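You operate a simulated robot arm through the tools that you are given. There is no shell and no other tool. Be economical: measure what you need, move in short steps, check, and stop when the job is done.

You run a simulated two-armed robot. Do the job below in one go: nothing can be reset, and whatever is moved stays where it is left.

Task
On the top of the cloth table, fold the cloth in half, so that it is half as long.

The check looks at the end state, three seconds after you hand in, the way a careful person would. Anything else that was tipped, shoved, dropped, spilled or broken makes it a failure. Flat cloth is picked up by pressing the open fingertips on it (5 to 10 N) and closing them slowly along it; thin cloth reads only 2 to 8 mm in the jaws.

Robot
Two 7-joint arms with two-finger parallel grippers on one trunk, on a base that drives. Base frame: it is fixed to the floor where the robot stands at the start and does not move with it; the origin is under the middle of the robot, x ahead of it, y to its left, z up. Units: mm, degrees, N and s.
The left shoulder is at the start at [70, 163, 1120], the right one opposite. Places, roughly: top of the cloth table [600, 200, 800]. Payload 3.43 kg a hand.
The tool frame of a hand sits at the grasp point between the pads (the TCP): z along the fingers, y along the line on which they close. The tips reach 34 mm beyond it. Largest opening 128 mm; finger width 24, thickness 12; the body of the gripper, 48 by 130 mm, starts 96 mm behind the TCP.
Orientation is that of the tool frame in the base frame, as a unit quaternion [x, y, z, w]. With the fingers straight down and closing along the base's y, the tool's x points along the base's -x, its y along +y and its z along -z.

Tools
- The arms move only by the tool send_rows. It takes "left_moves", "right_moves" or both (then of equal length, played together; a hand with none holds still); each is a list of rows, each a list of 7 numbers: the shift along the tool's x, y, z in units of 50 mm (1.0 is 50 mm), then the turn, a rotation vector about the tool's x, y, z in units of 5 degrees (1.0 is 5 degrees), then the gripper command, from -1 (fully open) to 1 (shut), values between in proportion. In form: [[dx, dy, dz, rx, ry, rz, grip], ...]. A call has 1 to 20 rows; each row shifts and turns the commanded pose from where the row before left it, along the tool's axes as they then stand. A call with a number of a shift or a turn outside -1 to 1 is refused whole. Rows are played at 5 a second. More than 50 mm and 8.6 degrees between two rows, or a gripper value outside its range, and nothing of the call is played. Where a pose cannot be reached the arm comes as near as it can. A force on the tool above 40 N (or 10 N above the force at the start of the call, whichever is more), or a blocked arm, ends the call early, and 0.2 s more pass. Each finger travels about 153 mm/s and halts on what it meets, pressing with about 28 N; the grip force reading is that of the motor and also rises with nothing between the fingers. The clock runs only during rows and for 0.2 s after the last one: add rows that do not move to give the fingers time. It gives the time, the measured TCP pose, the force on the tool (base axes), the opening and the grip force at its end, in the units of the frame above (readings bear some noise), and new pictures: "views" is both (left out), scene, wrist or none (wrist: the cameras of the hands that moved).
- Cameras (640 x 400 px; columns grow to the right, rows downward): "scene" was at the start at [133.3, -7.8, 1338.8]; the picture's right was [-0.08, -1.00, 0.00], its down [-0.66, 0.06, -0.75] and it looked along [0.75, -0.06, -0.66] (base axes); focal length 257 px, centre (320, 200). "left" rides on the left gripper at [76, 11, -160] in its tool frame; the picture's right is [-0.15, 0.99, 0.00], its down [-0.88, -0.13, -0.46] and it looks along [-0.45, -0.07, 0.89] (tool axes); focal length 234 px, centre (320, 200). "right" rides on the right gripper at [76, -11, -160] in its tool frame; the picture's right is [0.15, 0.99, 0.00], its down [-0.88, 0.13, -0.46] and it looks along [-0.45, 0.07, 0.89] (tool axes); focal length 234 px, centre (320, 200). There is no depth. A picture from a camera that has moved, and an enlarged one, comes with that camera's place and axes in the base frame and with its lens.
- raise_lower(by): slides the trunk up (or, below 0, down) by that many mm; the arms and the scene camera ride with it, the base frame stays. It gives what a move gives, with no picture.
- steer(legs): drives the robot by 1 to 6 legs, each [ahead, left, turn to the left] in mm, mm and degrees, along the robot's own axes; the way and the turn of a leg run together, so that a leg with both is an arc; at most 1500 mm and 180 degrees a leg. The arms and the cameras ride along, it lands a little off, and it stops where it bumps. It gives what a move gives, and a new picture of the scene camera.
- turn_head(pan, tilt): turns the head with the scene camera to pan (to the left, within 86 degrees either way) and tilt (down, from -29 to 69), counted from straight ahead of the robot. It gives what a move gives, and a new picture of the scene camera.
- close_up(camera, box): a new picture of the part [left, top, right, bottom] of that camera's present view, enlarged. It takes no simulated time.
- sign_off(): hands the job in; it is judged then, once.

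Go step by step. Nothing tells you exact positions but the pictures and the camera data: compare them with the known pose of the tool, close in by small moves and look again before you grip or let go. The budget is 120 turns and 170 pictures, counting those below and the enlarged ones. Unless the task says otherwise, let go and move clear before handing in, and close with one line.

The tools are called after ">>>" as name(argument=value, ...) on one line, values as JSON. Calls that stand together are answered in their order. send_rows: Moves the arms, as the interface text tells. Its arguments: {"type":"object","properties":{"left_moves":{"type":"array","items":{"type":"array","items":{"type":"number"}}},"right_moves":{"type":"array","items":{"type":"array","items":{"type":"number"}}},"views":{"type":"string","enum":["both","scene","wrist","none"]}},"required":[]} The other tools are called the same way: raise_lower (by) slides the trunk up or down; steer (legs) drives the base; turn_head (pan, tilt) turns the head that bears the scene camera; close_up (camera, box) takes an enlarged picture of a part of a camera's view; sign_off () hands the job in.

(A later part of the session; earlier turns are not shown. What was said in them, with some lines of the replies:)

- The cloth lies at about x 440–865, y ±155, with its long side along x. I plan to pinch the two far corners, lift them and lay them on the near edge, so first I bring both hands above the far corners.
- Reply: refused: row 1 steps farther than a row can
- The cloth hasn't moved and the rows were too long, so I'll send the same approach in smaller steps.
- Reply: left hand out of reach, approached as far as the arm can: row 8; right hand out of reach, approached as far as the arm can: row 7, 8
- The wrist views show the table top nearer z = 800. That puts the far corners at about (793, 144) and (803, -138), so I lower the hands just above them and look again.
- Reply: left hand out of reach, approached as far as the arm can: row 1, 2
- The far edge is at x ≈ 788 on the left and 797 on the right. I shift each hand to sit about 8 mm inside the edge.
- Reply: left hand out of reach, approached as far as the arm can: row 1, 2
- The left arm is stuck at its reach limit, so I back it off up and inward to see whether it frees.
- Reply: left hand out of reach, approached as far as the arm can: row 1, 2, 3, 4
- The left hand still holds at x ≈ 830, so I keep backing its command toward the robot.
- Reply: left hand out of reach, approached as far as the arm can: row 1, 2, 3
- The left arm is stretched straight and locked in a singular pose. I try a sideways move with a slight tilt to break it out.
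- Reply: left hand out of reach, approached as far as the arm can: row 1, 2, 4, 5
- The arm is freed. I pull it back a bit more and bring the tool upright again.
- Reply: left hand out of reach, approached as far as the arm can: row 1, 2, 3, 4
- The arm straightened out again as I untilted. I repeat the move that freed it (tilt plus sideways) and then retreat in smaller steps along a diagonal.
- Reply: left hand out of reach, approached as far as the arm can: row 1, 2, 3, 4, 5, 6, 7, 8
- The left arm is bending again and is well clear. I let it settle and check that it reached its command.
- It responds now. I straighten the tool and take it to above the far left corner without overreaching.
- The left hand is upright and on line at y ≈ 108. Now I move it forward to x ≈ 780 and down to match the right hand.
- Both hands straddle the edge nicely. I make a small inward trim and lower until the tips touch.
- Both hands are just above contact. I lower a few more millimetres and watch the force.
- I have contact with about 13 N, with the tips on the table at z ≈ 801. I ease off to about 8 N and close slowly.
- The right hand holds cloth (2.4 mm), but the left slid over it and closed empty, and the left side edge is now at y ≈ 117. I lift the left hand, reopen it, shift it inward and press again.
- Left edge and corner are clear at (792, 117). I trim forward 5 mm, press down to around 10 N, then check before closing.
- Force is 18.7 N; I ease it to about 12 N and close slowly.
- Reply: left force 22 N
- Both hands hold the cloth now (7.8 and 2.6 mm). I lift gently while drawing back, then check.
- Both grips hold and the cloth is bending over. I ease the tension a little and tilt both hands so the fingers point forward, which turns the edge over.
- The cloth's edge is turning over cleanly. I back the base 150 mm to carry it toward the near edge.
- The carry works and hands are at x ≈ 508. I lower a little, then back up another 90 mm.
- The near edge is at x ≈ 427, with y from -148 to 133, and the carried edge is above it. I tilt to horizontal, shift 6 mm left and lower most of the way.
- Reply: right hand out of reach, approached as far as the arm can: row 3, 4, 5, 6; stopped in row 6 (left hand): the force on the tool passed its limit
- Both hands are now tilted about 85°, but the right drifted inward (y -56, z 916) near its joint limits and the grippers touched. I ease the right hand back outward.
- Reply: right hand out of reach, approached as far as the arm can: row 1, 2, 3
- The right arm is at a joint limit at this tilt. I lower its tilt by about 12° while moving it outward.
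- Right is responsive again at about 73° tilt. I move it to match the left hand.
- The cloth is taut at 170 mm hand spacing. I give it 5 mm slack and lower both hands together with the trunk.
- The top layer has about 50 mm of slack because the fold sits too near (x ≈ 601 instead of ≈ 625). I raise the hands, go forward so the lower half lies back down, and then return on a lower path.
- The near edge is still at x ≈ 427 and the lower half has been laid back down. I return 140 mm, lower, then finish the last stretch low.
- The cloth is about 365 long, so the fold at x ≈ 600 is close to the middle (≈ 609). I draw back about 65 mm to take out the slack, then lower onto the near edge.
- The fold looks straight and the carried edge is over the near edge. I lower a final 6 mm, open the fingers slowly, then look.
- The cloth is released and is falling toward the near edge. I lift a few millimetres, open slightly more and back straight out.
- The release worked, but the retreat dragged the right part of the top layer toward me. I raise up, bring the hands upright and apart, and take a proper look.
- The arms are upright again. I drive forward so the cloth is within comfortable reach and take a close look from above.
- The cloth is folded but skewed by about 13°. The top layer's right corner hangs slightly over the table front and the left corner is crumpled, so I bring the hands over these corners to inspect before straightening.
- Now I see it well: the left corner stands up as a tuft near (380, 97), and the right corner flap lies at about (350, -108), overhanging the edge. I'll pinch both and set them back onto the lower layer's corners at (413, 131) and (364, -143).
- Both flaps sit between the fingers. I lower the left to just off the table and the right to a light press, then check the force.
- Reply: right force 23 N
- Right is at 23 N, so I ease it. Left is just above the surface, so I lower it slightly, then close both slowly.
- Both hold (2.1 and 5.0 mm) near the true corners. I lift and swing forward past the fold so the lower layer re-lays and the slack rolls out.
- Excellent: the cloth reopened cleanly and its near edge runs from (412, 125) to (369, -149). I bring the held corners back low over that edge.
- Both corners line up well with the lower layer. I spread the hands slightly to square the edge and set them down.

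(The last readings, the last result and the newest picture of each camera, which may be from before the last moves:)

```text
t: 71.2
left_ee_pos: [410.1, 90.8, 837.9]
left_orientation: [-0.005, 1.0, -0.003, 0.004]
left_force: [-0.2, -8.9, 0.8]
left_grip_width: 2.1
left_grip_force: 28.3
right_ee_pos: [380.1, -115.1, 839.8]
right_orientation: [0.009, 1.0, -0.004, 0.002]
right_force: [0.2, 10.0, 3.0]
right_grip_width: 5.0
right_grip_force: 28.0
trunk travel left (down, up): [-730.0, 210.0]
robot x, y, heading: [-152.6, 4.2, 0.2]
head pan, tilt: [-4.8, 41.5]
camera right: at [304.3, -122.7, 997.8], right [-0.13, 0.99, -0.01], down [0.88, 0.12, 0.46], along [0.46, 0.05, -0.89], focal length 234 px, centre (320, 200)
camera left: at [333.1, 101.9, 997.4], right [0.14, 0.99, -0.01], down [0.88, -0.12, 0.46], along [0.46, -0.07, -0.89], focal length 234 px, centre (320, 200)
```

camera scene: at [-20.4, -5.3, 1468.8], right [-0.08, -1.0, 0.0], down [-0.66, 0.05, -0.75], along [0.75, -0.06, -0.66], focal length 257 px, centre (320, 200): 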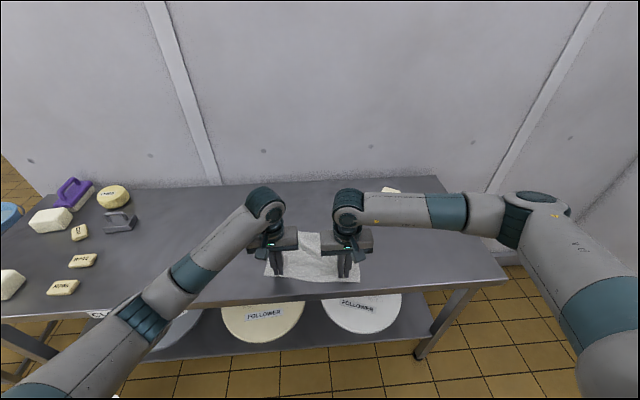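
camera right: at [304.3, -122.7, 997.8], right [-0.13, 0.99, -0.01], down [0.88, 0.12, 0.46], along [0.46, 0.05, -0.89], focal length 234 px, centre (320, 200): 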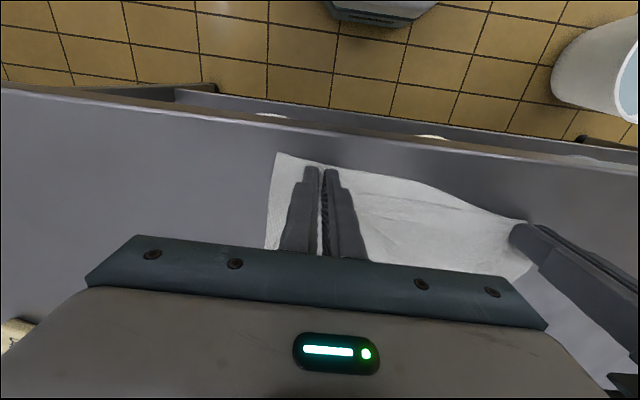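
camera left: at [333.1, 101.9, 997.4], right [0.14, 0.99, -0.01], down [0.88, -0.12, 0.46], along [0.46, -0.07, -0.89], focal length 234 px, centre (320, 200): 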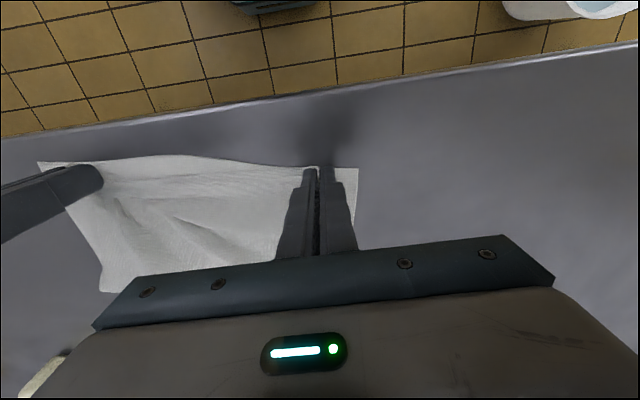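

The edges match well, with just a small bulge in mid-edge. I open slowly and lift straight up.

>>> send_rows(left_moves=[[0, 0, 0, 0, 0, 0, 0.9], [0, 0, 0, 0, 0, 0, 0.8], [0, 0, 0, 0, 0, 0, 0.7], [0, 0, 0, 0, 0, 0, 0.6], [0, 0, 0, 0, 0, 0, 0.5], [0, 0, -0.1, 0, 0, 0, 0.4], [0, 0, -0.2, 0, 0, 0, 0.3], [0, 0, -0.6, 0, 0, 0, 0.3], [0, 0, -0.8, 0, 0, 0, 0.3], [0, 0, -0.8, 0, 0, 0, 0.3], [0, 0, 0, 0, 0, 0, 0.3]], right_moves=[[0, 0, 0, 0, 0, 0, 0.9], [0, 0, 0, 0, 0, 0, 0.8], [0, 0, 0, 0, 0, 0, 0.7], [0, 0, 0, 0, 0, 0, 0.6], [0, 0, 0, 0, 0, 0, 0.5], [0, 0, -0.1, 0, 0, 0, 0.4], [0, 0, -0.2, 0, 0, 0, 0.3], [0, 0, -0.6, 0, 0, 0, 0.3], [0, 0, -0.8, 0, 0, 0, 0.3], [0, 0, -0.8, 0, 0, 0, 0.3], [0, 0, 0, 0, 0, 0, 0.3]], views="wrist")

```text
t: 73.6
left_ee_pos: [408.4, 90.6, 964.7]
left_orientation: [-0.006, 1.0, -0.003, 0.004]
left_force: [-0.5, 0.5, -0.1]
left_grip_width: 44.5
left_grip_force: 0.1
right_ee_pos: [380.2, -113.8, 960.5]
right_orientation: [0.01, 1.0, -0.006, 0.0]
right_force: [-0.2, 0.3, -0.6]
right_grip_width: 44.7
right_grip_force: 0.0
trunk travel left (down, up): [-730.0, 210.0]
robot x, y, heading: [-151.9, 3.5, 0.1]
head pan, tilt: [-4.8, 41.5]
camera right: at [304.0, -121.3, 1119.9], right [-0.13, 0.99, -0.01], down [0.88, 0.12, 0.46], along [0.45, 0.05, -0.89], focal length 234 px, centre (320, 200)
camera left: at [333.3, 102.0, 1123.7], right [0.14, 0.99, 0.0], down [0.88, -0.12, 0.46], along [0.46, -0.07, -0.89], focal length 234 px, centre (320, 200)
```

right: 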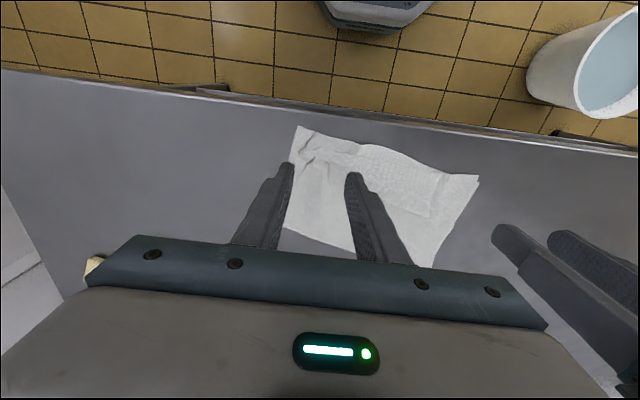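
left: 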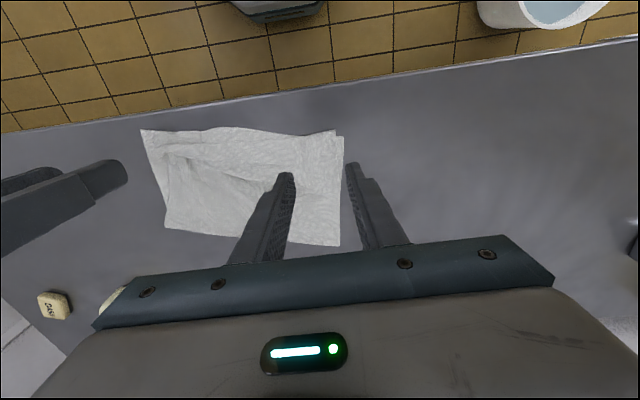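

The fold now looks neat with both corners matching. I move the hands apart to look at the whole cloth.

>>> send_rows(left_moves=[[0, 0.5, -0.3, 0, 0, 0, 0.3], [0, 0.8, -0.2, 0, 0, 0, 0.3], [0, 0.8, 0, 0, 0, 0, 0.3], [0, 0.8, 0, 0, 0, 0, 0.3], [0, 0, 0, 0, 0, 0, 0.3]], right_moves=[[0, -0.5, -0.3, 0, 0, 0, 0.3], [0, -0.8, -0.2, 0, 0, 0, 0.3], [0, -0.8, 0, 0, 0, 0, 0.3], [0, -0.8, 0, 0, 0, 0, 0.3], [0, 0, 0, 0, 0, 0, 0.3]], views="none")

>>> close_up(camera="scene", box=[230, 215, 390, 315])

>>> close_up(camera="scene", box=[0, 0, 640, 400])

```text
t: 74.8
left_ee_pos: [408.7, 238.4, 991.0]
left_orientation: [-0.005, 1.0, -0.003, 0.003]
left_force: [-0.4, -0.6, -0.4]
left_grip_width: 44.8
left_grip_force: 0.1
right_ee_pos: [380.4, -260.5, 989.1]
right_orientation: [0.01, 1.0, -0.006, 0.0]
right_force: [-0.3, 0.7, 0.3]
right_grip_width: 44.9
right_grip_force: 0.1
trunk travel left (down, up): [-730.0, 210.0]
robot x, y, heading: [-155.7, 1.1, 0.2]
head pan, tilt: [-4.8, 41.5]
```

```text
4.00 times, centred on (310, 265) of scene
camera zoom: at [-18.8, -5.4, 1468.6], right [-0.08, -1.0, 0.0], down [-0.66, 0.05, -0.75], along [0.75, -0.06, -0.66], focal length 1026 px, centre (360, -60)
```

zoom: 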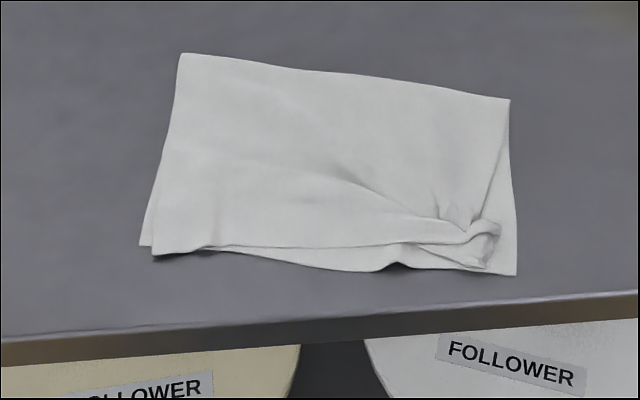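

```text
1.00 times, centred on (320, 200) of scene
camera zoom: at [-18.8, -5.4, 1468.6], right [-0.08, -1.0, 0.0], down [-0.66, 0.05, -0.75], along [0.75, -0.06, -0.66], focal length 257 px, centre (320, 200)
```

zoom: 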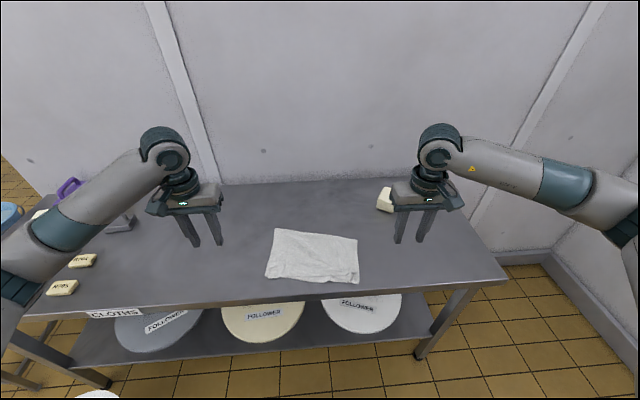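

The cloth lies flat on the table, folded at its middle. The edges and corners meet within about 20 mm, with only a small crease at the right corner. Nothing else has moved and both hands are clear, so I hand in.

>>> sign_off()

```text
The job is handed in.
```

The cloth is folded in half lengthwise on the cloth table, and I have handed the job in. It lies about 10° askew, with a small crease at the near right corner, where the edges are about 20 mm off; nothing else was disturbed.
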